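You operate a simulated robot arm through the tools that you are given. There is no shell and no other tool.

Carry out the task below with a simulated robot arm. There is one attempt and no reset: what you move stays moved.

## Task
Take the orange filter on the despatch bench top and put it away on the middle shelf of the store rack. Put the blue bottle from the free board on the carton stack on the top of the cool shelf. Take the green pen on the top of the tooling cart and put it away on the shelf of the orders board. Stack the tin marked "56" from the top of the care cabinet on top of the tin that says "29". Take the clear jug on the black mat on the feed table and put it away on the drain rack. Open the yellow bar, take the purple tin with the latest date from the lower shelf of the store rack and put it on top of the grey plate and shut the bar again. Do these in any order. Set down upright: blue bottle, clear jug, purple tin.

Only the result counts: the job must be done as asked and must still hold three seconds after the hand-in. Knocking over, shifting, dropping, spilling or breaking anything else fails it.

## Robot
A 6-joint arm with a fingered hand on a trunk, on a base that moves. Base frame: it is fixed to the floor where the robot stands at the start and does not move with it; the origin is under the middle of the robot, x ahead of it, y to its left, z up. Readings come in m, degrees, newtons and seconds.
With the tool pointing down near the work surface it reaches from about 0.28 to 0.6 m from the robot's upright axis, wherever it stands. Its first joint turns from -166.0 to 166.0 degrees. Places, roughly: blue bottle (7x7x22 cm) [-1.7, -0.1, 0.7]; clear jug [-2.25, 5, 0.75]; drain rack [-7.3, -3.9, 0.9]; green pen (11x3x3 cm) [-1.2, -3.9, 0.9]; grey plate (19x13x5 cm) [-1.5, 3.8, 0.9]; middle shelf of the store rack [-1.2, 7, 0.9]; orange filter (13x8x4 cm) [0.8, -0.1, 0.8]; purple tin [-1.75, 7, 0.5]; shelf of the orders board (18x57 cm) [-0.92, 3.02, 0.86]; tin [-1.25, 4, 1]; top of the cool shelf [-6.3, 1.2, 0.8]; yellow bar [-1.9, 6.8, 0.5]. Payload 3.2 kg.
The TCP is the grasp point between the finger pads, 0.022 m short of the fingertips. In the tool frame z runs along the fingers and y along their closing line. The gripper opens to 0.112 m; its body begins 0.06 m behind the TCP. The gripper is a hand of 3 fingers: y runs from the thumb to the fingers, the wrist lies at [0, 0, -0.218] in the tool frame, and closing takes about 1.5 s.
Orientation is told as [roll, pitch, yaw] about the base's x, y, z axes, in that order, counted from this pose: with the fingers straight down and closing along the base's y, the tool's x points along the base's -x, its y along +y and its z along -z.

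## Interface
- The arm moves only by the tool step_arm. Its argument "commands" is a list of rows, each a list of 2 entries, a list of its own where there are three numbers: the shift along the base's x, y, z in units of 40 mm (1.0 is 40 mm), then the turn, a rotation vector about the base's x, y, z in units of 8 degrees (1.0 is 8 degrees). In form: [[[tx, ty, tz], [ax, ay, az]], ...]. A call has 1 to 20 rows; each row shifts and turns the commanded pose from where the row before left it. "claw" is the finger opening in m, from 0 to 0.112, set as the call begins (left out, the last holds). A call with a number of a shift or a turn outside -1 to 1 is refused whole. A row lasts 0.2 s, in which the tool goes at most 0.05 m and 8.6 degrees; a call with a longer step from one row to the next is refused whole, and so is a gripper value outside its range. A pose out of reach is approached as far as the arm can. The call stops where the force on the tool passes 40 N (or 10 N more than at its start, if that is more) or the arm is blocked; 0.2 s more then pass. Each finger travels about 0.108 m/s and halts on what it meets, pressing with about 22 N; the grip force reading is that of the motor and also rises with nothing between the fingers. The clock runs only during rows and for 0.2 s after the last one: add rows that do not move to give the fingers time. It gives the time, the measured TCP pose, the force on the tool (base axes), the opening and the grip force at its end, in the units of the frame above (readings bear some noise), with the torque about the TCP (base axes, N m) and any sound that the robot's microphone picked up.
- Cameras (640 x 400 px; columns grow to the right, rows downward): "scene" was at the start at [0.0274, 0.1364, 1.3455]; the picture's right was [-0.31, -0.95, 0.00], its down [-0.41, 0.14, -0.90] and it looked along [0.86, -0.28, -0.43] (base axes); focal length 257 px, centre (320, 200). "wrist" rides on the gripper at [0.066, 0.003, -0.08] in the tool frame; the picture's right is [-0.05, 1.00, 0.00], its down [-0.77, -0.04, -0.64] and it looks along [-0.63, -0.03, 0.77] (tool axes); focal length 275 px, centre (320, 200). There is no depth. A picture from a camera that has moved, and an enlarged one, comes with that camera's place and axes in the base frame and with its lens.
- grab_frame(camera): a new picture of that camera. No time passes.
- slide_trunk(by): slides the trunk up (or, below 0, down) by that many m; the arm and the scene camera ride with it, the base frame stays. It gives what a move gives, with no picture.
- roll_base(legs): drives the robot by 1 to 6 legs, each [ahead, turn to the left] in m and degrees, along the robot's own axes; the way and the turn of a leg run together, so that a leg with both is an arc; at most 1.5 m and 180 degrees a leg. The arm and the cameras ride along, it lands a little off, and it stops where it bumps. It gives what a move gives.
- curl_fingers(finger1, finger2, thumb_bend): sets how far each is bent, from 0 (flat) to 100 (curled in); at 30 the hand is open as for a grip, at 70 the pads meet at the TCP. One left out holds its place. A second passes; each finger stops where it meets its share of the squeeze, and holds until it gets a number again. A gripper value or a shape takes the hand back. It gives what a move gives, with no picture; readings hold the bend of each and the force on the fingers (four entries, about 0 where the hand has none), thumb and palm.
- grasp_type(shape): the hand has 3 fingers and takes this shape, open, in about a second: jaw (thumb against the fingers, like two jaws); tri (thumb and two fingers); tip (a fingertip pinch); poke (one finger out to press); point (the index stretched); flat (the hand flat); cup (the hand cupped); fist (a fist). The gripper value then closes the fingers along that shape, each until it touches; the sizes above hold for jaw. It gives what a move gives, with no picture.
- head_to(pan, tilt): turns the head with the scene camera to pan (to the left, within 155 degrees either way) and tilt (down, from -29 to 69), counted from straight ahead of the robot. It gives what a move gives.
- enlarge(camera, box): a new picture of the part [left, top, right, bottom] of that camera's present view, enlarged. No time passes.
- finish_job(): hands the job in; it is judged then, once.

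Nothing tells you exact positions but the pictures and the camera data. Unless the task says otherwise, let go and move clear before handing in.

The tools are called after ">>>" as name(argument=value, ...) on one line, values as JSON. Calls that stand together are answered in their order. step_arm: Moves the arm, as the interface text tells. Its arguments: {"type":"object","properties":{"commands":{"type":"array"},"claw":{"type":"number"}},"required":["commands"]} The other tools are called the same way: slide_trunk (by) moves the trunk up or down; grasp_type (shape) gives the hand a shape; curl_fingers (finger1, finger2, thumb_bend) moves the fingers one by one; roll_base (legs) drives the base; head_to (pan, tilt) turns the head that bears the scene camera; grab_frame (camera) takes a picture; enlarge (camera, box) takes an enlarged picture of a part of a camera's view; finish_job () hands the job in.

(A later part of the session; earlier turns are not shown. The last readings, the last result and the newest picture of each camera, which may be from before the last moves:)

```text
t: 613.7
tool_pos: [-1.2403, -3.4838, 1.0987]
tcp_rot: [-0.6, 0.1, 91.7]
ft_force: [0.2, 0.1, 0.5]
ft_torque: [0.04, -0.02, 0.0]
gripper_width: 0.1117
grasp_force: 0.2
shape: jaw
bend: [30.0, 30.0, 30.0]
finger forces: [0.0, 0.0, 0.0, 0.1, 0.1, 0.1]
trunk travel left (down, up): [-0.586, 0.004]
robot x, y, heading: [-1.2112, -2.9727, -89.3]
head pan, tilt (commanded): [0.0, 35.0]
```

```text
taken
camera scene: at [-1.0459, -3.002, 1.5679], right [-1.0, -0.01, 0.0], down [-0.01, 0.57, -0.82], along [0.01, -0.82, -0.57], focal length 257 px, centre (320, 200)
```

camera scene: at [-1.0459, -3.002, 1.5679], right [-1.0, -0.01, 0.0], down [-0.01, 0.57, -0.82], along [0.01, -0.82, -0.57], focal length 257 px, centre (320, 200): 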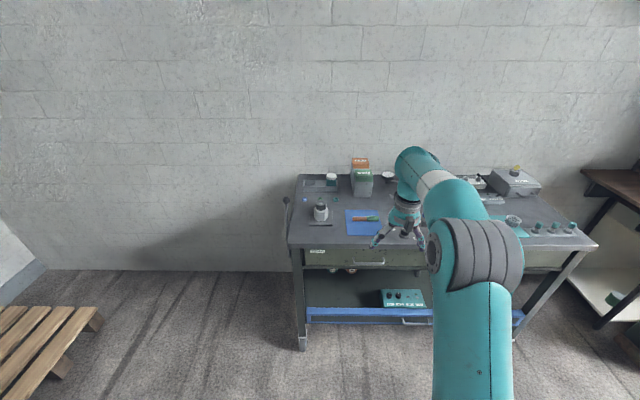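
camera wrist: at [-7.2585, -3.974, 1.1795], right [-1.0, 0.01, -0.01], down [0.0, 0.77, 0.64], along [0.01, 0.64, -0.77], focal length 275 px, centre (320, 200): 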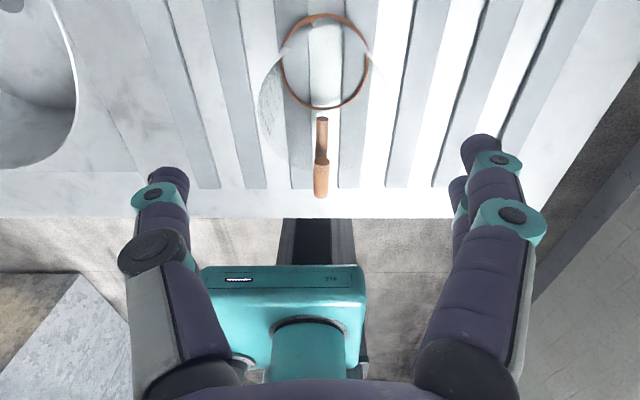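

>>> enlarge(camera="scene", box=[280, 140, 440, 260])

>>> enlarge(camera="scene", box=[330, 195, 394, 245])

```text
3.33 times, centred on (360, 200) of scene
camera zoom: at [-1.0459, -3.002, 1.5679], right [-1.0, -0.01, 0.0], down [-0.01, 0.57, -0.82], along [0.01, -0.82, -0.57], focal length 858 px, centre (187, 200)
```

zoom: 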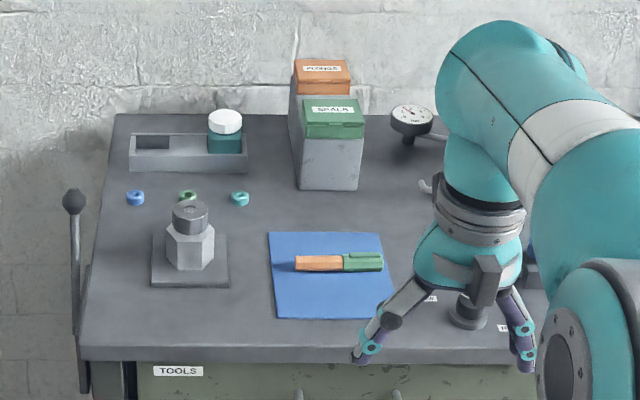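

```text
8.00 times, centred on (362, 220) of scene
camera zoom: at [-1.0459, -3.002, 1.5679], right [-1.0, -0.01, 0.0], down [-0.01, 0.57, -0.82], along [0.01, -0.82, -0.57], focal length 2059 px, centre (-16, 40)
```

zoom: 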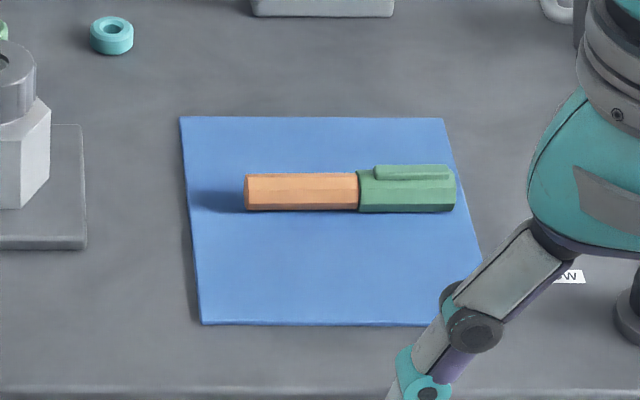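

That's the pen: green cap, orange barrel, 10.7 cm, lying along x at about (-1.22, -3.81) on the blue mat. I'll rotate the hand 90° to close across it and move in above.

>>> step_arm(commands=[[[0, 0, 0], [0, 0, -1]], [[0, 0, 0], [0, 0, -1]], [[0, 0, 0], [0, 0, -1]], [[0, 0, 0], [0, 0, -1]], [[0, 0, 0], [0, 0, -1]], [[0, 0, 0], [0, 0, -1]], [[0, 0, 0], [0, 0, -1]], [[0, 0, 0], [0, 0, -1]], [[0, 0, 0], [0, 0, -1]], [[0, 0, 0], [0, 0, -1]], [[0, 0, 0], [0, 0, -1]], [[0, 0, 0], [0, 0, -0.4]], [[0, 0, 0], [0, 0, 0]]], claw=0.08)

>>> roll_base(legs=[[0.28, 0]])

>>> grab_frame(camera="scene")

>>> grab_frame(camera="wrist")

```text
t: 616.5
tool_pos: [-1.2409, -3.4838, 1.099]
tcp_rot: [-0.5, 0.1, 0.5]
ft_force: [0.6, 0.4, 0.8]
ft_torque: [-0.01, 0.02, -0.02]
gripper_width: 0.0804
grasp_force: 0.1
shape: jaw
bend: [66.0, 66.0, 63.0]
finger forces: [0.0, 0.1, 0.1, 0.0, 0.0, 0.1]
trunk travel left (down, up): [-0.586, 0.004]
robot x, y, heading: [-1.2127, -2.9757, -89.7]
head pan, tilt (commanded): [0.0, 35.0]
```

```text
t: 618.5
tool_pos: [-1.2377, -3.7675, 1.0981]
tcp_rot: [-0.6, 0.0, 0.5]
ft_force: [-0.7, -0.3, 0.0]
ft_torque: [0.01, 0.01, 0.05]
gripper_width: 0.0804
grasp_force: 0.0
shape: jaw
bend: [66.0, 66.0, 63.0]
finger forces: [0.1, 0.0, 0.1, 0.1, 0.1, 0.0]
trunk travel left (down, up): [-0.586, 0.004]
robot x, y, heading: [-1.2064, -3.2607, -89.3]
head pan, tilt (commanded): [0.0, 35.0]
```

```text
taken
camera scene: at [-1.0426, -3.2867, 1.5678], right [-1.0, -0.01, 0.0], down [-0.01, 0.57, -0.82], along [0.01, -0.82, -0.57], focal length 257 px, centre (320, 200)
```

scene: 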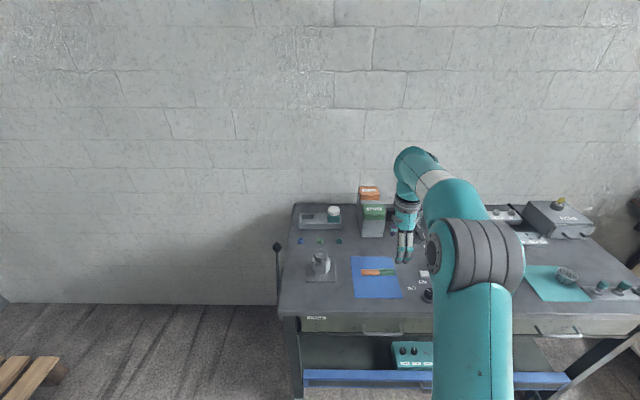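

```text
taken
camera wrist: at [-1.3043, -3.7647, 1.1791], right [0.04, 1.0, -0.01], down [0.77, -0.02, 0.64], along [0.63, -0.03, -0.77], focal length 275 px, centre (320, 200)
```

wrist: 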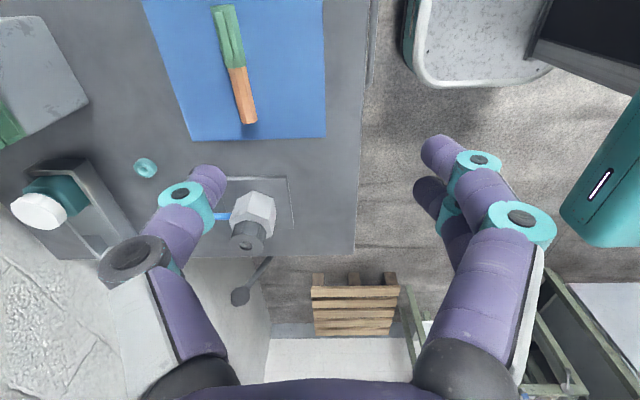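

Triangulated: the pen's centre is (-1.230, -3.855) on a surface at z≈0.862. Creeping forward 8 cm and descending.

>>> roll_base(legs=[[0.08, 0]])

>>> step_arm(commands=[[[0.15, -0.15, -0.9], [0, 0, 0]], [[0, 0, -0.9], [0, 0, 0]], [[0, 0, -0.9], [0, 0, 0]], [[0, 0, -0.6], [0, 0, 0]], [[0, 0, 0], [0, 0, 0]]])

>>> grab_frame(camera="wrist")

>>> enlarge(camera="scene", box=[320, 180, 460, 300])

```text
t: 619.5
tool_pos: [-1.237, -3.8494, 1.0981]
tcp_rot: [-0.6, 0.1, 0.6]
ft_force: [1.0, -0.6, -0.5]
ft_torque: [0.01, -0.04, -0.04]
gripper_width: 0.0802
grasp_force: 0.0
shape: jaw
bend: [66.0, 66.0, 63.0]
finger forces: [0.0, 0.0, 0.1, 0.1, 0.0, 0.1]
trunk travel left (down, up): [-0.586, 0.004]
robot x, y, heading: [-1.2094, -3.3408, -89.4]
head pan, tilt (commanded): [0.0, 35.0]
```

```text
t: 620.8
tool_pos: [-1.2297, -3.8549, 0.9659]
tcp_rot: [-0.6, 0.0, 0.5]
ft_force: [0.4, 0.2, 0.1]
ft_torque: [-0.03, 0.0, 0.01]
gripper_width: 0.0803
grasp_force: 0.1
shape: jaw
bend: [66.0, 66.0, 63.0]
finger forces: [0.0, 0.0, 0.0, 0.1, 0.1, 0.1]
trunk travel left (down, up): [-0.586, 0.004]
robot x, y, heading: [-1.2084, -3.3361, -89.4]
head pan, tilt (commanded): [0.0, 35.0]
```

```text
taken
camera wrist: at [-1.2974, -3.8514, 1.0468], right [0.04, 1.0, -0.01], down [0.77, -0.02, 0.64], along [0.63, -0.03, -0.77], focal length 275 px, centre (320, 200)
```

wrist: 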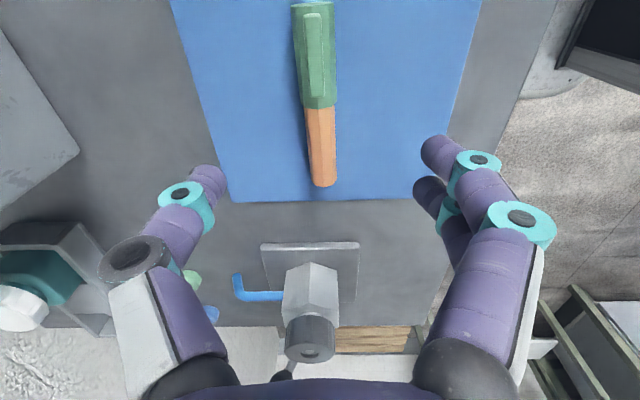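

```text
3.33 times, centred on (390, 240) of scene
camera zoom: at [-1.0417, -3.3664, 1.5678], right [-1.0, -0.01, 0.0], down [-0.01, 0.57, -0.82], along [0.01, -0.82, -0.57], focal length 858 px, centre (87, 67)
```

zoom: 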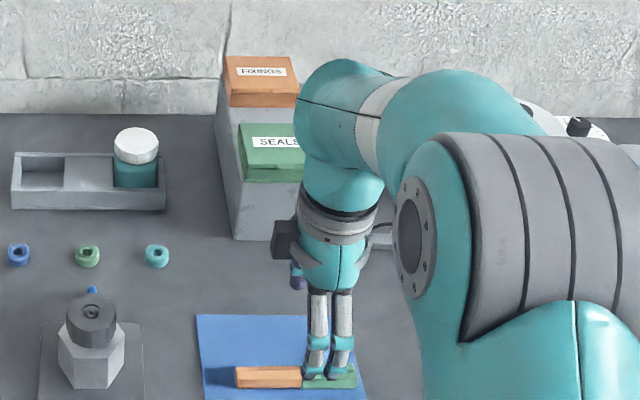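

>>> step_arm(commands=[[[0, 0, -0.5], [0, 0, 0]], [[0, 0, -0.5], [0, 0, 0]], [[0, 0, -0.5], [0, 0, 0]], [[0, 0, 0], [0, 0, 0]]])

>>> grab_frame(camera="wrist")

```text
t: 621.8
tool_pos: [-1.2301, -3.8611, 0.9103]
tcp_rot: [-0.3, -0.8, 0.4]
ft_force: [-0.2, 0.6, -0.1]
ft_torque: [0.0, -0.01, 0.0]
gripper_width: 0.0804
grasp_force: 0.1
shape: jaw
bend: [66.0, 66.0, 63.0]
finger forces: [0.0, 0.1, 0.1, 0.1, 0.0, 0.1]
out of reach, approached as far as the arm can: row 3
trunk travel left (down, up): [-0.586, 0.004]
robot x, y, heading: [-1.2044, -3.3414, -89.3]
head pan, tilt (commanded): [0.0, 35.0]
```

```text
taken
camera wrist: at [-1.2985, -3.858, 0.9901], right [0.04, 1.0, 0.0], down [0.76, -0.03, 0.65], along [0.65, -0.03, -0.76], focal length 275 px, centre (320, 200)
```

wrist: 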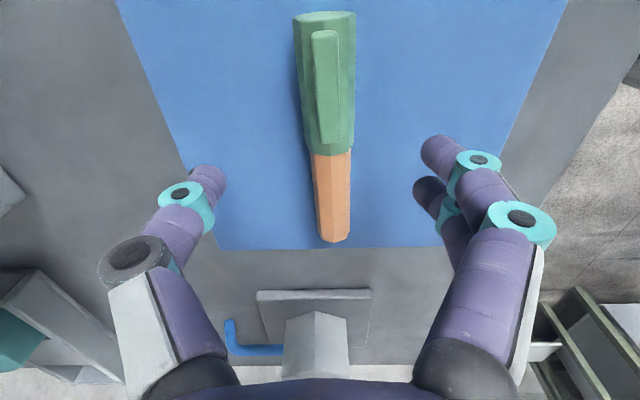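

>>> slide_trunk(by=-0.02)

>>> grab_frame(camera="wrist")

```text
t: 622.4
tool_pos: [-1.2302, -3.8599, 0.891]
tcp_rot: [-0.3, -0.7, 0.6]
ft_force: [-0.5, 0.8, -0.7]
ft_torque: [-0.01, 0.01, -0.04]
gripper_width: 0.0802
grasp_force: 0.0
shape: jaw
bend: [66.0, 66.0, 63.0]
finger forces: [0.0, 0.1, 0.0, 0.0, 0.0, 0.0]
trunk travel left (down, up): [-0.566, 0.024]
robot x, y, heading: [-1.2066, -3.3404, -89.3]
head pan, tilt (commanded): [0.0, 35.0]
```

```text
taken
camera wrist: at [-1.2985, -3.8579, 0.9703], right [0.04, 1.0, 0.0], down [0.76, -0.03, 0.65], along [0.65, -0.03, -0.76], focal length 275 px, centre (320, 200)
```

wrist: 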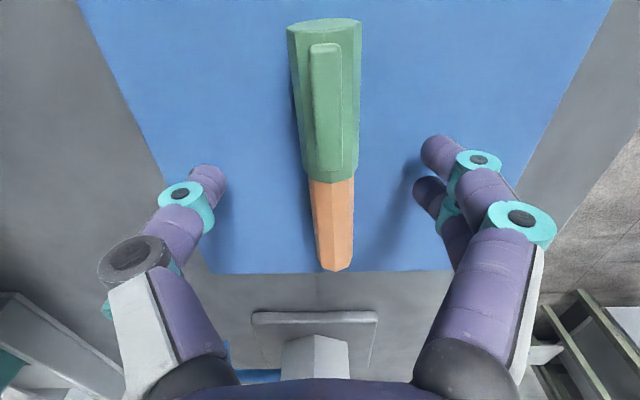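

>>> slide_trunk(by=-0.005)

>>> step_arm(commands=[[[0, 0, 0], [0, 0, 0]], [[0, 0, 0], [0, 0, 0]], [[0, 0, 0], [0, 0, 0]], [[0, 0, 0], [0, 0, 0]], [[0, 0, 0], [0, 0, 0]], [[0, 0, 0], [0, 0, 0]]], claw=0.0)

>>> grab_frame(camera="wrist")

```text
t: 623.0
tool_pos: [-1.2298, -3.8609, 0.8862]
tcp_rot: [-0.3, -0.9, 0.5]
ft_force: [0.8, 0.3, 6.9]
ft_torque: [0.28, 0.04, 0.0]
gripper_width: 0.0798
grasp_force: 0.1
shape: jaw
bend: [67.0, 66.0, 63.0]
finger forces: [4.7, 1.9, 0.0, 0.1, 0.1, 0.1]
trunk travel left (down, up): [-0.561, 0.029]
robot x, y, heading: [-1.2095, -3.3356, -89.4]
head pan, tilt (commanded): [0.0, 35.0]
```

```text
t: 624.4
tool_pos: [-1.2306, -3.8592, 0.8875]
tcp_rot: [-0.5, -0.8, 0.5]
ft_force: [0.3, 7.2, 10.5]
ft_torque: [0.59, 0.02, -0.01]
gripper_width: 0.0269
grasp_force: 22.3
shape: jaw
bend: [71.0, 71.0, 74.0]
finger forces: [11.5, 11.1, 0.0, 0.1, 11.7, 0.0]
trunk travel left (down, up): [-0.561, 0.029]
robot x, y, heading: [-1.2106, -3.3427, -89.4]
head pan, tilt (commanded): [0.0, 35.0]
```

```text
taken
camera wrist: at [-1.2985, -3.8566, 0.9661], right [0.04, 1.0, -0.01], down [0.76, -0.02, 0.65], along [0.65, -0.03, -0.76], focal length 275 px, centre (320, 200)
```

wrist: 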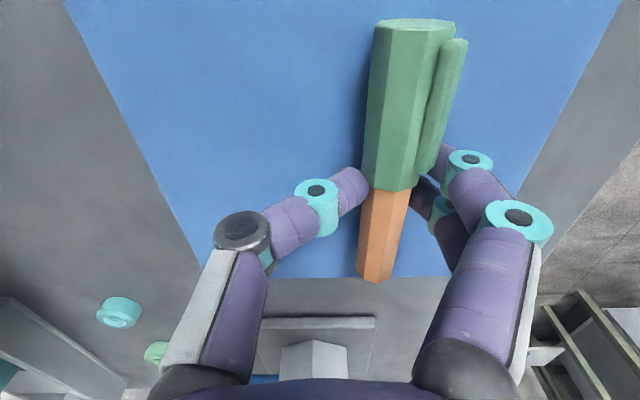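

Gripped (it rolled slightly into the fingers). Lifting and checking.

>>> step_arm(commands=[[[0, 0, 0.3], [0, 0, 0]], [[0, 0, 0.6], [0, 0, 0]], [[0, 0, 0.8], [0, 0, 0]], [[0, 0, 0.8], [0, 0, 0]], [[0, 0, 0.8], [0, 0, 0]], [[0, 0, 0.8], [0, 0, 0]], [[0, 0, 0], [0, 0, 0]]])

>>> grab_frame(camera="wrist")

>>> enlarge(camera="scene", box=[280, 160, 460, 300])

```text
t: 626.0
tool_pos: [-1.2303, -3.8602, 1.0495]
tcp_rot: [-0.3, -0.8, 0.6]
ft_force: [0.4, -0.2, 0.3]
ft_torque: [0.03, -0.03, 0.0]
gripper_width: 0.0252
grasp_force: 21.5
shape: jaw
bend: [71.0, 71.0, 74.0]
finger forces: [9.0, 8.5, 0.0, 0.1, 17.3, 0.1]
trunk travel left (down, up): [-0.561, 0.029]
robot x, y, heading: [-1.2067, -3.3399, -89.4]
head pan, tilt (commanded): [0.0, 35.0]
```

```text
taken
camera wrist: at [-1.2977, -3.8576, 1.1292], right [0.04, 1.0, 0.0], down [0.76, -0.03, 0.65], along [0.65, -0.03, -0.76], focal length 275 px, centre (320, 200)
```

wrist: 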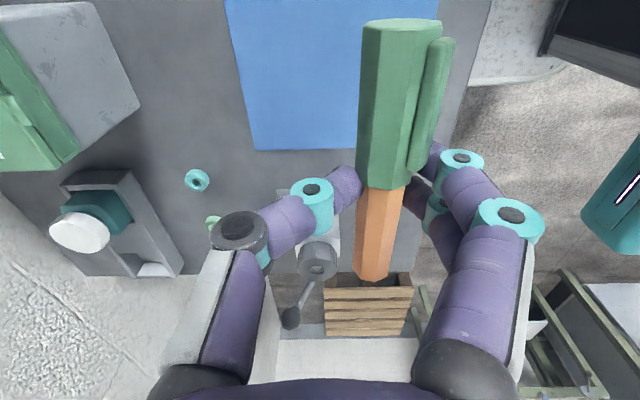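

```text
2.86 times, centred on (370, 230) of scene
camera zoom: at [-1.0417, -3.3665, 1.5428], right [-1.0, -0.01, 0.0], down [-0.01, 0.57, -0.82], along [0.01, -0.82, -0.57], focal length 736 px, centre (177, 114)
```

zoom: 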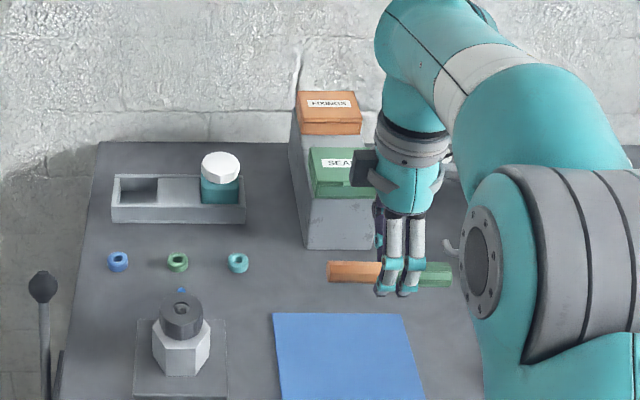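

The pen is held level across the fingers. Now I drive to the orders board: back off, east to x≈-0.45, then north up the aisle.

>>> roll_base(legs=[[-0.4, 0], [0, 89.4], [0.75, 0], [0, 90]])

>>> head_to(pan=0, tilt=15)

>>> grab_frame(camera="scene")

```text
t: 639.8
tool_pos: [-0.4286, -2.422, 1.0495]
tcp_rot: [-0.3, -0.7, 179.8]
ft_force: [0.8, -0.6, -0.1]
ft_torque: [-0.02, 0.01, -0.04]
gripper_width: 0.0248
grasp_force: 21.8
shape: jaw
bend: [71.0, 71.0, 74.0]
finger forces: [8.3, 8.1, 0.1, 0.0, 16.2, 0.0]
trunk travel left (down, up): [-0.561, 0.029]
robot x, y, heading: [-0.4529, -2.9433, 89.9]
head pan, tilt (commanded): [0.0, 35.0]
```

```text
t: 640.6
tool_pos: [-0.4278, -2.422, 1.0495]
tcp_rot: [-0.3, -0.7, 179.8]
ft_force: [-1.0, 0.8, -0.1]
ft_torque: [-0.01, -0.01, 0.02]
gripper_width: 0.0251
grasp_force: 21.9
shape: jaw
bend: [71.0, 71.0, 74.0]
finger forces: [8.3, 8.1, 0.0, 0.1, 16.3, 0.1]
trunk travel left (down, up): [-0.561, 0.029]
robot x, y, heading: [-0.4587, -2.9369, 89.9]
head pan, tilt (commanded): [0.0, 15.0]
```

```text
taken
camera scene: at [-0.6226, -2.9093, 1.5747], right [1.0, 0.0, 0.0], down [0.0, -0.26, -0.97], along [0.0, 0.97, -0.26], focal length 257 px, centre (320, 200)
```

scene: 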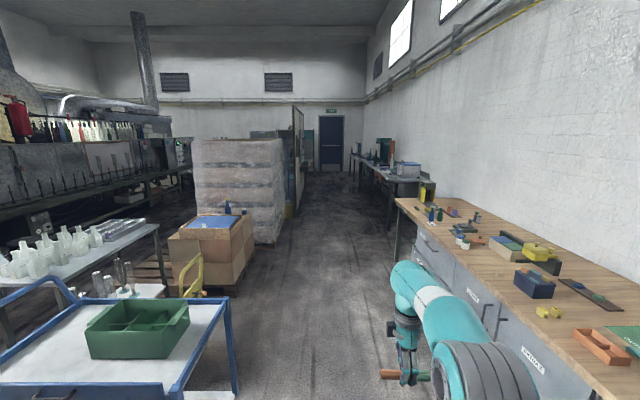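

>>> roll_base(legs=[[1.5, 0], [1.5, 0], [1.5, 0], [1.2, 0]])

>>> head_to(pan=60, tilt=30)

>>> grab_frame(camera="scene")

```text
t: 667.7
tool_pos: [-0.4272, 3.2704, 1.0485]
tcp_rot: [-0.3, -0.8, -179.4]
ft_force: [-0.1, -0.2, 1.0]
ft_torque: [0.03, -0.01, -0.01]
gripper_width: 0.0251
grasp_force: 21.9
shape: jaw
bend: [71.0, 71.0, 74.0]
finger forces: [8.3, 7.9, 0.0, 0.0, 16.3, 0.1]
trunk travel left (down, up): [-0.561, 0.029]
robot x, y, heading: [-0.4498, 2.7463, 90.6]
head pan, tilt (commanded): [0.0, 15.0]
```

```text
t: 669.0
tool_pos: [-0.4273, 3.2704, 1.0492]
tcp_rot: [-0.3, -0.8, -179.4]
ft_force: [-0.7, 0.5, -0.6]
ft_torque: [0.03, -0.01, -0.01]
gripper_width: 0.0248
grasp_force: 22.0
shape: jaw
bend: [71.0, 71.0, 74.0]
finger forces: [8.4, 8.0, 0.0, 0.0, 16.3, 0.0]
trunk travel left (down, up): [-0.561, 0.029]
robot x, y, heading: [-0.4486, 2.7465, 90.7]
head pan, tilt (commanded): [60.0, 30.0]
```

```text
taken
camera scene: at [-0.6931, 2.7314, 1.5506], right [0.49, 0.87, 0.0], down [0.44, -0.25, -0.87], along [-0.75, 0.43, -0.5], focal length 257 px, centre (320, 200)
```

scene: 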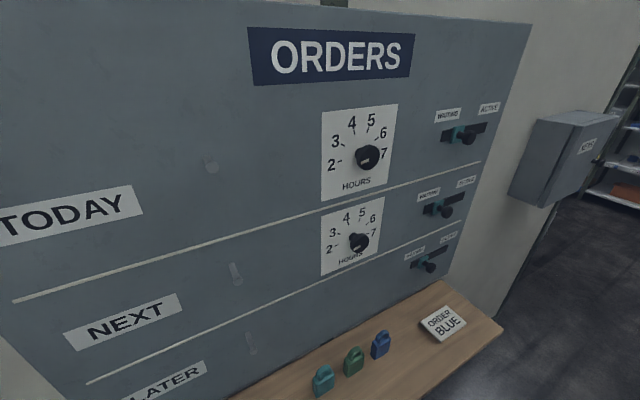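

>>> head_to(pan=85, tilt=55)

>>> grab_frame(camera="scene")

>>> head_to(pan=50, tilt=50)

>>> grab_frame(camera="scene")

```text
t: 669.9
tool_pos: [-0.4272, 3.2701, 1.0492]
tcp_rot: [-0.4, -0.9, -179.6]
ft_force: [0.2, -0.3, -0.3]
ft_torque: [0.01, -0.01, -0.01]
gripper_width: 0.0247
grasp_force: 22.1
shape: jaw
bend: [71.0, 71.0, 74.0]
finger forces: [8.5, 8.0, 0.0, 0.0, 16.3, 0.0]
trunk travel left (down, up): [-0.561, 0.029]
robot x, y, heading: [-0.4515, 2.7516, 90.4]
head pan, tilt (commanded): [85.0, 55.0]
```

```text
taken
camera scene: at [-0.6863, 2.6926, 1.5146], right [0.08, 1.0, 0.0], down [0.82, -0.06, -0.57], along [-0.57, 0.04, -0.82], focal length 257 px, centre (320, 200)
```

scene: 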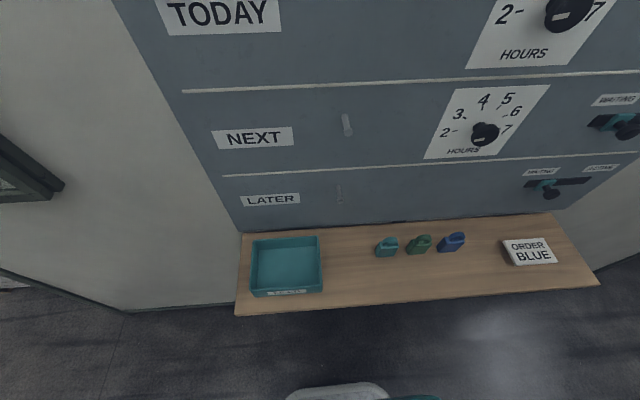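

```text
t: 670.9
tool_pos: [-0.4271, 3.2706, 1.0495]
tcp_rot: [-0.2, -0.9, -179.5]
ft_force: [-0.8, 0.3, -0.5]
ft_torque: [0.02, -0.02, 0.01]
gripper_width: 0.0252
grasp_force: 22.3
shape: jaw
bend: [71.0, 71.0, 74.0]
finger forces: [8.4, 7.9, 0.0, 0.0, 16.4, 0.0]
trunk travel left (down, up): [-0.561, 0.029]
robot x, y, heading: [-0.4484, 2.7481, 90.8]
head pan, tilt (commanded): [50.0, 50.0]
```

```text
taken
camera scene: at [-0.6739, 2.7358, 1.521], right [0.63, 0.77, 0.0], down [0.59, -0.49, -0.64], along [-0.5, 0.41, -0.77], focal length 257 px, centre (320, 200)
```

scene: 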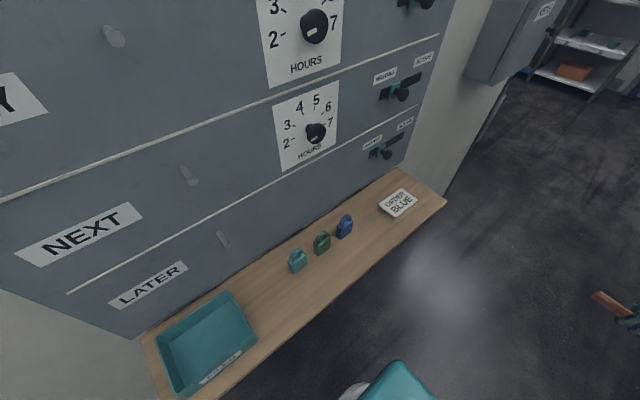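

>>> head_to(pan=85, tilt=55)

>>> enlarge(camera="scene", box=[230, 220, 390, 320])

>>> enlarge(camera="scene", box=[360, 210, 600, 320])

```text
t: 672.0
tool_pos: [-0.4258, 3.2709, 1.0489]
tcp_rot: [-0.3, -0.9, -179.5]
ft_force: [0.4, 0.0, -0.4]
ft_torque: [0.06, 0.01, 0.02]
gripper_width: 0.025
grasp_force: 22.8
shape: jaw
bend: [71.0, 71.0, 74.0]
finger forces: [8.4, 8.0, 0.0, 0.1, 16.2, 0.1]
trunk travel left (down, up): [-0.561, 0.029]
robot x, y, heading: [-0.4463, 2.7489, 90.6]
head pan, tilt (commanded): [85.0, 55.0]
```

```text
4.00 times, centred on (310, 270) of scene
camera zoom: at [-0.6862, 2.6926, 1.5145], right [0.08, 1.0, 0.0], down [0.82, -0.06, -0.57], along [-0.57, 0.04, -0.82], focal length 1030 px, centre (360, -80)
```

zoom: 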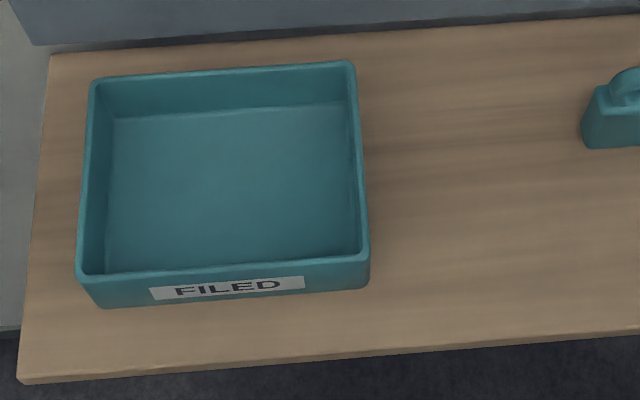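

```text
2.67 times, centred on (480, 265) of scene
camera zoom: at [-0.6862, 2.6926, 1.5145], right [0.08, 1.0, 0.0], down [0.82, -0.06, -0.57], along [-0.57, 0.04, -0.82], focal length 686 px, centre (-107, 27)
```

zoom: 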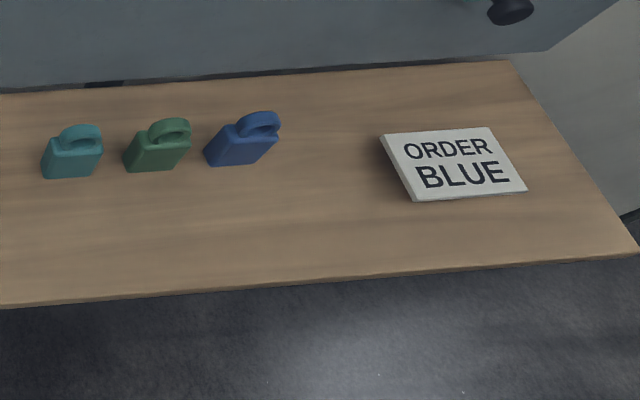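

The tray is labelled FILED; the free part of the shelf is from y≈2.73 to 3.3. I'll lay the pen along the shelf's front strip near (-0.87, 3.02). First I move the robot out to x≈-0.24 so the arm clears the board, then turn to face it.

>>> roll_base(legs=[[0, -40], [0.32, 0], [0, 129.5]])

>>> head_to(pan=0, tilt=50)

>>> grab_frame(camera="scene")

>>> grab_frame(camera="wrist")

```text
t: 681.3
tool_pos: [-0.7665, 3.0261, 1.0491]
tcp_rot: [-0.2, -0.8, -90.2]
ft_force: [0.2, 1.4, 0.2]
ft_torque: [0.01, 0.0, -0.02]
gripper_width: 0.0244
grasp_force: 22.1
shape: jaw
bend: [71.0, 71.0, 74.0]
finger forces: [8.0, 7.6, 0.1, 0.0, 15.6, 0.1]
trunk travel left (down, up): [-0.561, 0.029]
robot x, y, heading: [-0.2484, 2.9962, 179.9]
head pan, tilt (commanded): [85.0, 55.0]
```

```text
t: 682.9
tool_pos: [-0.7655, 3.0269, 1.0491]
tcp_rot: [-0.3, -0.7, -90.2]
ft_force: [0.1, -0.3, -0.3]
ft_torque: [-0.03, 0.02, -0.01]
gripper_width: 0.0245
grasp_force: 22.2
shape: jaw
bend: [71.0, 71.0, 74.0]
finger forces: [8.0, 7.6, 0.0, 0.1, 15.6, 0.1]
trunk travel left (down, up): [-0.561, 0.029]
robot x, y, heading: [-0.245, 2.9968, 179.9]
head pan, tilt (commanded): [0.0, 50.0]
```

```text
taken
camera scene: at [-0.263, 2.8312, 1.521], right [0.0, 1.0, 0.0], down [0.77, 0.0, -0.64], along [-0.64, 0.0, -0.77], focal length 257 px, centre (320, 200)
```

scene: 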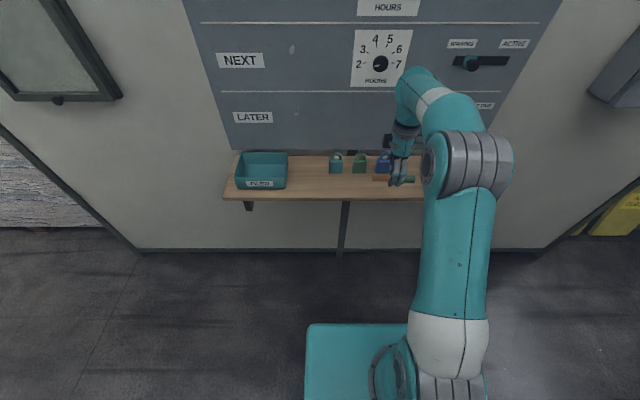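

```text
taken
camera wrist: at [-0.7633, 3.0933, 1.1287], right [1.0, -0.05, 0.0], down [-0.04, -0.76, 0.65], along [-0.04, -0.65, -0.76], focal length 275 px, centre (320, 200)
```

wrist: 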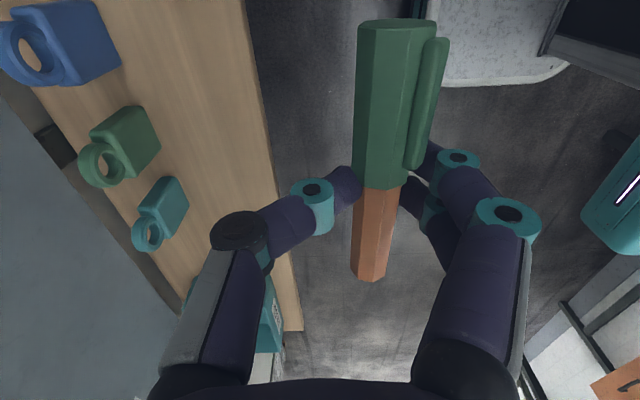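

The pen is level along y. I'll put it between the blue token and the card, centre about (-0.868, 3.145), so the thumb has room. Shifting right, then in.

>>> step_arm(commands=[[[0, 0.6, 0], [0, 0, 0]], [[0, 0.6, 0], [0, 0, 0]], [[0, 0.6, 0], [0, 0, 0]], [[0, 0.6, 0], [0, 0, 0]], [[0, 0.6, 0], [0, 0, 0]], [[0, 0, 0], [0, 0, 0]]])

>>> roll_base(legs=[[0.12, 0]])

>>> grab_frame(camera="wrist")

>>> enlarge(camera="scene", box=[300, 110, 500, 240])

```text
t: 684.3
tool_pos: [-0.7664, 3.1472, 1.0486]
tcp_rot: [-0.3, -0.9, -90.3]
ft_force: [-0.5, 0.6, -0.6]
ft_torque: [-0.01, -0.01, -0.01]
gripper_width: 0.0241
grasp_force: 21.7
shape: jaw
bend: [71.0, 71.0, 74.0]
finger forces: [8.0, 7.6, 0.1, 0.0, 15.5, 0.0]
trunk travel left (down, up): [-0.561, 0.029]
robot x, y, heading: [-0.2474, 3.0021, 180.0]
head pan, tilt (commanded): [0.0, 50.0]
```

```text
t: 685.5
tool_pos: [-0.8866, 3.1463, 1.0487]
tcp_rot: [-0.2, -0.8, -90.3]
ft_force: [-0.8, 0.4, 0.2]
ft_torque: [0.01, -0.04, 0.01]
gripper_width: 0.0245
grasp_force: 21.9
shape: jaw
bend: [71.0, 71.0, 74.0]
finger forces: [8.0, 7.5, 0.0, 0.0, 15.6, 0.1]
trunk travel left (down, up): [-0.561, 0.029]
robot x, y, heading: [-0.3671, 2.999, 180.2]
head pan, tilt (commanded): [0.0, 50.0]
```

```text
taken
camera wrist: at [-0.884, 3.2141, 1.128], right [1.0, -0.05, 0.0], down [-0.04, -0.76, 0.65], along [-0.04, -0.65, -0.76], focal length 275 px, centre (320, 200)
```

wrist: 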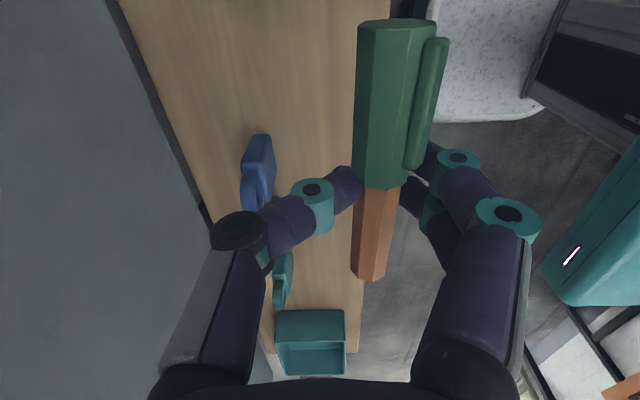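

```text
3.08 times, centred on (400, 175) of scene
camera zoom: at [-0.3847, 2.8315, 1.521], right [0.0, 1.0, 0.0], down [0.77, 0.0, -0.64], along [-0.64, 0.0, -0.77], focal length 792 px, centre (74, 277)
```

zoom: 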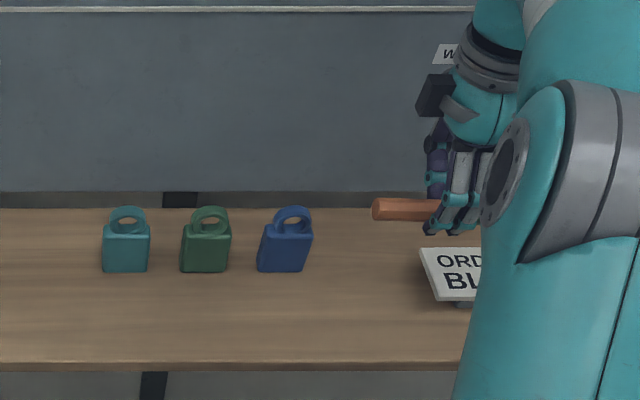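

>>> step_arm(commands=[[[0, -0.6, 0], [0, 0, 0]], [[0, 0, 0], [0, 0, 0]]])

>>> slide_trunk(by=-0.12)

>>> grab_frame(camera="wrist")

>>> enlarge(camera="scene", box=[300, 90, 500, 220])

```text
t: 686.1
tool_pos: [-0.885, 3.1225, 1.0485]
tcp_rot: [-0.4, -0.9, -90.2]
ft_force: [0.1, -0.5, -1.5]
ft_torque: [-0.01, -0.03, -0.02]
gripper_width: 0.0243
grasp_force: 22.4
shape: jaw
bend: [71.0, 71.0, 74.0]
finger forces: [8.0, 7.6, 0.0, 0.0, 15.6, 0.1]
trunk travel left (down, up): [-0.561, 0.029]
robot x, y, heading: [-0.3666, 3.0007, 179.8]
head pan, tilt (commanded): [0.0, 50.0]
```

```text
t: 687.6
tool_pos: [-0.8859, 3.1239, 0.9293]
tcp_rot: [-0.3, -0.8, -90.2]
ft_force: [-0.5, 0.4, -0.4]
ft_torque: [-0.01, 0.0, -0.01]
gripper_width: 0.0242
grasp_force: 22.2
shape: jaw
bend: [71.0, 71.0, 74.0]
finger forces: [8.0, 7.6, 0.1, 0.0, 15.5, 0.0]
trunk travel left (down, up): [-0.441, 0.149]
robot x, y, heading: [-0.3696, 2.9918, 180.0]
head pan, tilt (commanded): [0.0, 50.0]
```

```text
taken
camera wrist: at [-0.8833, 3.1901, 1.0086], right [1.0, -0.05, 0.0], down [-0.04, -0.76, 0.65], along [-0.04, -0.65, -0.76], focal length 275 px, centre (320, 200)
```

wrist: 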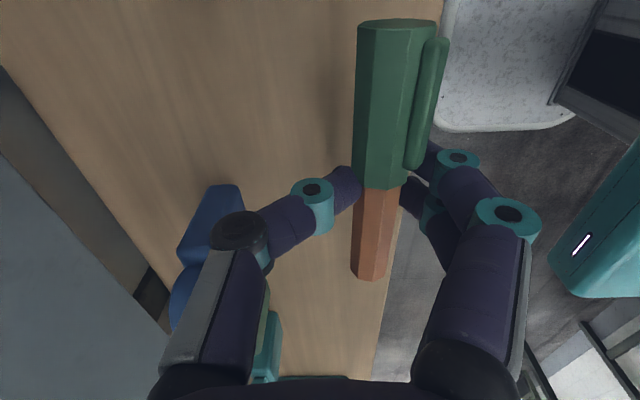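

```text
3.08 times, centred on (400, 155) of scene
camera zoom: at [-0.3834, 2.8315, 1.4011], right [0.0, 1.0, 0.0], down [0.77, 0.0, -0.64], along [-0.64, 0.0, -0.77], focal length 792 px, centre (74, 338)
```

zoom: 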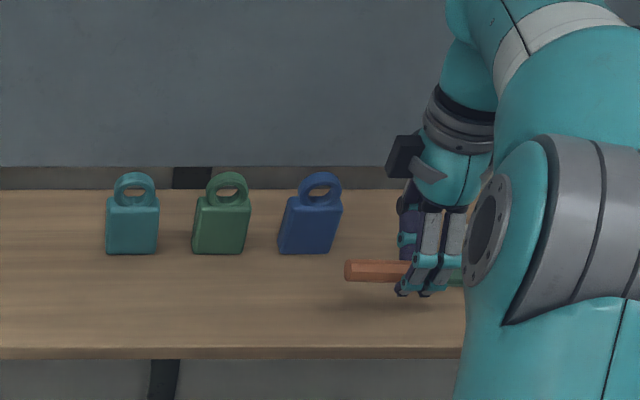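

>>> step_arm(commands=[[[-0.35, 0, 0], [0, 0, 0]], [[0, 0, 0], [0, 0, 0]]])

>>> slide_trunk(by=-0.025)

>>> slide_trunk(by=-0.004)

>>> enlarge(camera="scene", box=[300, 90, 500, 220])

```text
t: 688.2
tool_pos: [-0.9021, 3.1225, 0.9285]
tcp_rot: [-0.4, -0.8, -90.3]
ft_force: [-0.1, 0.7, -0.4]
ft_torque: [0.01, 0.0, 0.01]
gripper_width: 0.0244
grasp_force: 21.6
shape: jaw
bend: [71.0, 71.0, 74.0]
finger forces: [8.1, 7.6, 0.1, 0.0, 15.6, 0.1]
trunk travel left (down, up): [-0.441, 0.149]
robot x, y, heading: [-0.3679, 3.0004, 180.0]
head pan, tilt (commanded): [0.0, 50.0]
```

```text
t: 689.0
tool_pos: [-0.9007, 3.1232, 0.9039]
tcp_rot: [-0.3, -0.8, -90.3]
ft_force: [0.3, -0.4, 0.3]
ft_torque: [0.01, 0.02, 0.02]
gripper_width: 0.0244
grasp_force: 22.3
shape: jaw
bend: [71.0, 71.0, 74.0]
finger forces: [8.0, 7.6, 0.0, 0.1, 15.4, 0.0]
trunk travel left (down, up): [-0.416, 0.174]
robot x, y, heading: [-0.369, 2.9966, 180.1]
head pan, tilt (commanded): [0.0, 50.0]
```

```text
t: 689.5
tool_pos: [-0.901, 3.1223, 0.9014]
tcp_rot: [-0.3, -0.9, -90.3]
ft_force: [-0.9, 0.7, -0.5]
ft_torque: [0.0, 0.01, 0.01]
gripper_width: 0.0243
grasp_force: 21.8
shape: jaw
bend: [71.0, 71.0, 74.0]
finger forces: [8.0, 7.5, 0.0, 0.1, 15.6, 0.0]
trunk travel left (down, up): [-0.412, 0.178]
robot x, y, heading: [-0.3646, 2.9973, 180.3]
head pan, tilt (commanded): [0.0, 50.0]
```

```text
3.08 times, centred on (400, 155) of scene
camera zoom: at [-0.3834, 2.8315, 1.372], right [0.0, 1.0, 0.0], down [0.77, 0.0, -0.64], along [-0.64, 0.0, -0.77], focal length 792 px, centre (74, 338)
```

zoom: 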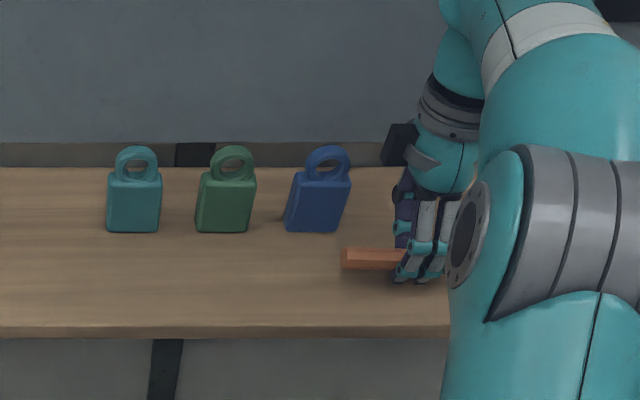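

>>> slide_trunk(by=-0.004)

>>> slide_trunk(by=-0.004)

>>> slide_trunk(by=-0.003)

```text
t: 690.0
tool_pos: [-0.9004, 3.1227, 0.8958]
tcp_rot: [-0.3, -0.8, -90.2]
ft_force: [0.3, 0.9, 0.6]
ft_torque: [0.02, 0.01, 0.0]
gripper_width: 0.0246
grasp_force: 21.6
shape: jaw
bend: [71.0, 71.0, 74.0]
finger forces: [8.0, 7.6, 0.0, 0.0, 15.6, 0.1]
trunk travel left (down, up): [-0.408, 0.182]
robot x, y, heading: [-0.3644, 2.9941, 179.8]
head pan, tilt (commanded): [0.0, 50.0]
```

```text
t: 690.5
tool_pos: [-0.9016, 3.1239, 0.8924]
tcp_rot: [-0.3, -0.8, -90.3]
ft_force: [0.4, 0.4, 0.5]
ft_torque: [-0.01, 0.0, 0.02]
gripper_width: 0.0244
grasp_force: 22.2
shape: jaw
bend: [71.0, 71.0, 74.0]
finger forces: [8.0, 7.6, 0.0, 0.0, 15.6, 0.0]
trunk travel left (down, up): [-0.404, 0.186]
robot x, y, heading: [-0.3663, 3.0003, 179.7]
head pan, tilt (commanded): [0.0, 50.0]
```

```text
t: 691.1
tool_pos: [-0.8998, 3.1234, 0.89]
tcp_rot: [-0.3, -0.8, -90.3]
ft_force: [0.3, 0.2, 0.2]
ft_torque: [0.01, 0.02, 0.01]
gripper_width: 0.0242
grasp_force: 22.4
shape: jaw
bend: [71.0, 71.0, 74.0]
finger forces: [8.0, 7.7, 0.0, 0.1, 15.6, 0.0]
trunk travel left (down, up): [-0.401, 0.189]
robot x, y, heading: [-0.3665, 3.0006, 180.0]
head pan, tilt (commanded): [0.0, 50.0]
```

>>> slide_trunk(by=-0.003)

>>> slide_trunk(by=-0.003)

>>> slide_trunk(by=-0.003)

```text
t: 691.6
tool_pos: [-0.9011, 3.1231, 0.8867]
tcp_rot: [-0.3, -0.8, -90.4]
ft_force: [0.3, 1.0, -0.3]
ft_torque: [0.03, 0.0, 0.02]
gripper_width: 0.0244
grasp_force: 21.8
shape: jaw
bend: [71.0, 71.0, 74.0]
finger forces: [8.0, 7.6, 0.1, 0.0, 15.5, 0.0]
trunk travel left (down, up): [-0.398, 0.192]
robot x, y, heading: [-0.3688, 2.9964, 179.7]
head pan, tilt (commanded): [0.0, 50.0]
```

```text
t: 692.1
tool_pos: [-0.901, 3.1215, 0.8831]
tcp_rot: [-0.3, -0.9, -90.2]
ft_force: [-0.3, -0.7, 0.7]
ft_torque: [0.01, -0.04, -0.03]
gripper_width: 0.024
grasp_force: 22.5
shape: jaw
bend: [71.0, 71.0, 74.0]
finger forces: [9.6, 7.5, 0.0, 0.0, 15.9, 0.1]
trunk travel left (down, up): [-0.395, 0.195]
robot x, y, heading: [-0.3662, 2.9967, 179.8]
head pan, tilt (commanded): [0.0, 50.0]
```

```text
t: 692.6
tool_pos: [-0.8994, 3.1218, 0.8822]
tcp_rot: [-0.5, -0.7, -90.1]
ft_force: [-2.1, 1.4, 22.2]
ft_torque: [0.08, -0.87, 0.05]
gripper_width: 0.0226
grasp_force: 21.7
shape: jaw
bend: [72.0, 72.0, 74.0]
finger forces: [21.9, 19.2, 0.1, 0.1, 18.2, 0.1]
trunk travel left (down, up): [-0.392, 0.198]
robot x, y, heading: [-0.366, 2.9948, 179.7]
head pan, tilt (commanded): [0.0, 50.0]
```

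Contact (shelf top ≈0.86). Ease up 2 mm and open modestly.

>>> slide_trunk(by=0.002)

>>> step_arm(commands=[[[0, 0, 0], [0, 0, 0]], [[0, 0, 0], [0, 0, 0]], [[0, 0, 0], [0, 0, 0]], [[0, 0, 0], [0, 0, 0]]], claw=0.06)

>>> grab_frame(camera="wrist")

```text
t: 693.1
tool_pos: [-0.9013, 3.1226, 0.8821]
tcp_rot: [-0.3, -0.8, -90.3]
ft_force: [-0.8, 1.0, 13.4]
ft_torque: [0.11, -0.53, -0.01]
gripper_width: 0.0227
grasp_force: 22.5
shape: jaw
bend: [72.0, 72.0, 74.0]
finger forces: [17.7, 14.6, 0.0, 0.0, 18.1, 0.0]
trunk travel left (down, up): [-0.394, 0.196]
robot x, y, heading: [-0.3599, 2.9987, 180.3]
head pan, tilt (commanded): [0.0, 50.0]
```

```text
t: 694.1
tool_pos: [-0.8992, 3.1222, 0.8817]
tcp_rot: [-0.3, -0.8, -90.2]
ft_force: [-2.7, 0.9, 7.5]
ft_torque: [0.06, -0.22, -0.01]
gripper_width: 0.0569
grasp_force: 0.1
shape: jaw
bend: [74.0, 73.0, 70.0]
finger forces: [4.7, 2.8, 0.0, 0.1, 0.1, 0.0]
trunk travel left (down, up): [-0.394, 0.196]
robot x, y, heading: [-0.3645, 2.9971, 179.8]
head pan, tilt (commanded): [0.0, 50.0]
```

```text
taken
camera wrist: at [-0.8976, 3.1898, 0.962], right [1.0, -0.05, 0.0], down [-0.04, -0.76, 0.65], along [-0.04, -0.65, -0.76], focal length 275 px, centre (320, 200)
```

wrist: 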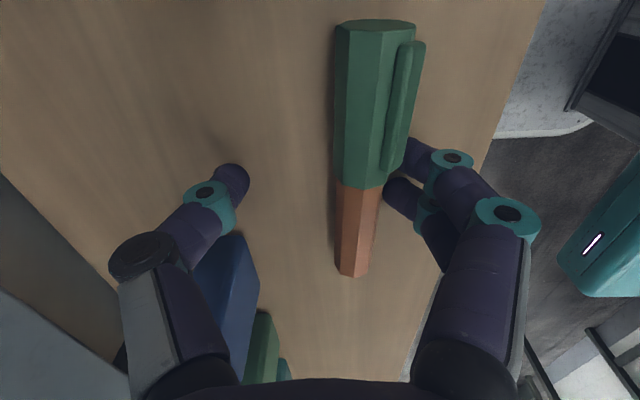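

>>> step_arm(commands=[[[0.2, 0, 0.05], [0, 0, 0]], [[0, 0, 0], [0, 0, 0]]])

>>> slide_trunk(by=0.12)

>>> grab_frame(camera="wrist")

>>> enlarge(camera="scene", box=[220, 110, 500, 290])

```text
t: 694.8
tool_pos: [-0.8926, 3.1226, 0.8841]
tcp_rot: [-0.2, -0.8, -90.2]
ft_force: [0.4, 0.0, -0.6]
ft_torque: [-0.04, 0.04, 0.02]
gripper_width: 0.0593
grasp_force: 0.0
shape: jaw
bend: [72.0, 72.0, 70.0]
finger forces: [0.0, 0.0, 0.2, 0.0, 0.0, 0.0]
trunk travel left (down, up): [-0.394, 0.196]
robot x, y, heading: [-0.3666, 3.0002, 179.9]
head pan, tilt (commanded): [0.0, 50.0]
```

```text
t: 696.2
tool_pos: [-0.8921, 3.1221, 1.0037]
tcp_rot: [-0.3, -0.8, -90.2]
ft_force: [0.3, -1.0, -0.6]
ft_torque: [0.03, 0.04, -0.02]
gripper_width: 0.0591
grasp_force: 0.1
shape: jaw
bend: [72.0, 72.0, 70.0]
finger forces: [0.1, 0.0, 0.0, 0.0, 0.0, 0.1]
trunk travel left (down, up): [-0.514, 0.076]
robot x, y, heading: [-0.3676, 2.9982, 179.9]
head pan, tilt (commanded): [0.0, 50.0]
```

```text
taken
camera wrist: at [-0.8897, 3.1899, 1.0839], right [1.0, -0.05, 0.0], down [-0.04, -0.76, 0.65], along [-0.04, -0.65, -0.76], focal length 275 px, centre (320, 200)
```

wrist: 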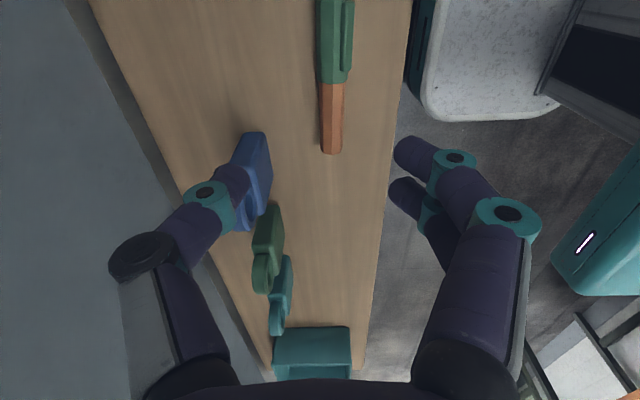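

```text
2.22 times, centred on (360, 200) of scene
camera zoom: at [-0.3835, 2.8314, 1.474], right [0.0, 1.0, 0.0], down [0.77, 0.0, -0.64], along [-0.64, 0.0, -0.77], focal length 572 px, centre (231, 200)
```

zoom: 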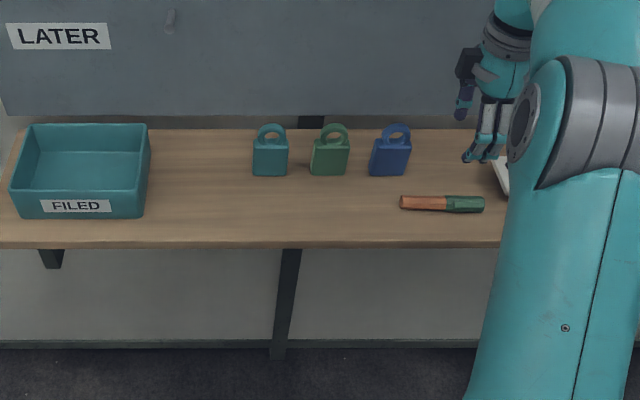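

The pen lies on the shelf and nothing else moved. Last item: the blue bottle. I back off and drive down to the carton stack.

>>> roll_base(legs=[[-0.25, 0], [0, 90], [1.5, 0], [1.5, 0]])

>>> head_to(pan=-75, tilt=25)

>>> grab_frame(camera="scene")

```text
t: 716.0
tool_pos: [-0.2137, -0.5419, 1.0041]
tcp_rot: [-0.3, -0.8, 0.7]
ft_force: [-0.2, 0.4, -0.1]
ft_torque: [-0.03, -0.04, 0.01]
gripper_width: 0.0595
grasp_force: 0.0
shape: jaw
bend: [72.0, 72.0, 70.0]
finger forces: [0.0, 0.0, 0.0, 0.1, 0.0, 0.0]
trunk travel left (down, up): [-0.514, 0.076]
robot x, y, heading: [-0.0944, -0.0106, -89.2]
head pan, tilt (commanded): [0.0, 50.0]
```

```text
t: 717.5
tool_pos: [-0.214, -0.5438, 1.0044]
tcp_rot: [-0.3, -0.9, 0.7]
ft_force: [0.9, -1.3, -0.2]
ft_torque: [-0.01, -0.01, -0.01]
gripper_width: 0.0595
grasp_force: 0.0
shape: jaw
bend: [72.0, 72.0, 70.0]
finger forces: [0.1, 0.1, 0.0, 0.0, 0.1, 0.1]
trunk travel left (down, up): [-0.514, 0.076]
robot x, y, heading: [-0.0983, -0.0119, -89.1]
head pan, tilt (commanded): [-75.0, 25.0]
```

```text
taken
camera scene: at [-0.0212, 0.0224, 1.5115], right [-0.27, 0.96, 0.0], down [0.41, 0.12, -0.91], along [-0.87, -0.25, -0.42], focal length 257 px, centre (320, 200)
```

scene: 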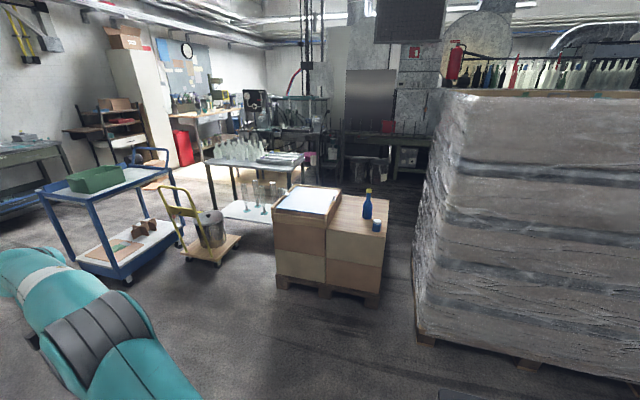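

>>> enlarge(camera="scene", box=[260, 165, 420, 305])

```text
2.86 times, centred on (340, 235) of scene
camera zoom: at [-0.0212, 0.0224, 1.5115], right [-0.27, 0.96, 0.0], down [0.41, 0.12, -0.91], along [-0.87, -0.25, -0.42], focal length 736 px, centre (263, 100)
```

zoom: 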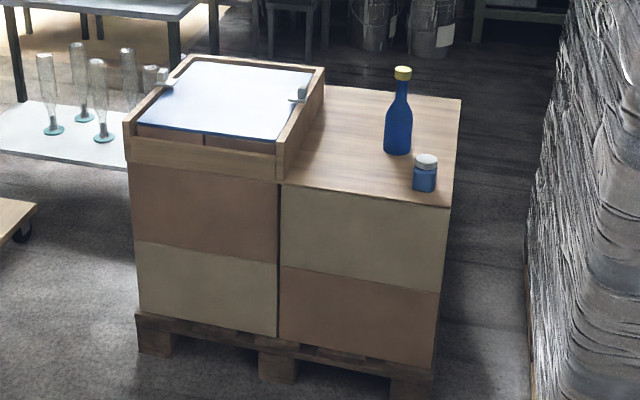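

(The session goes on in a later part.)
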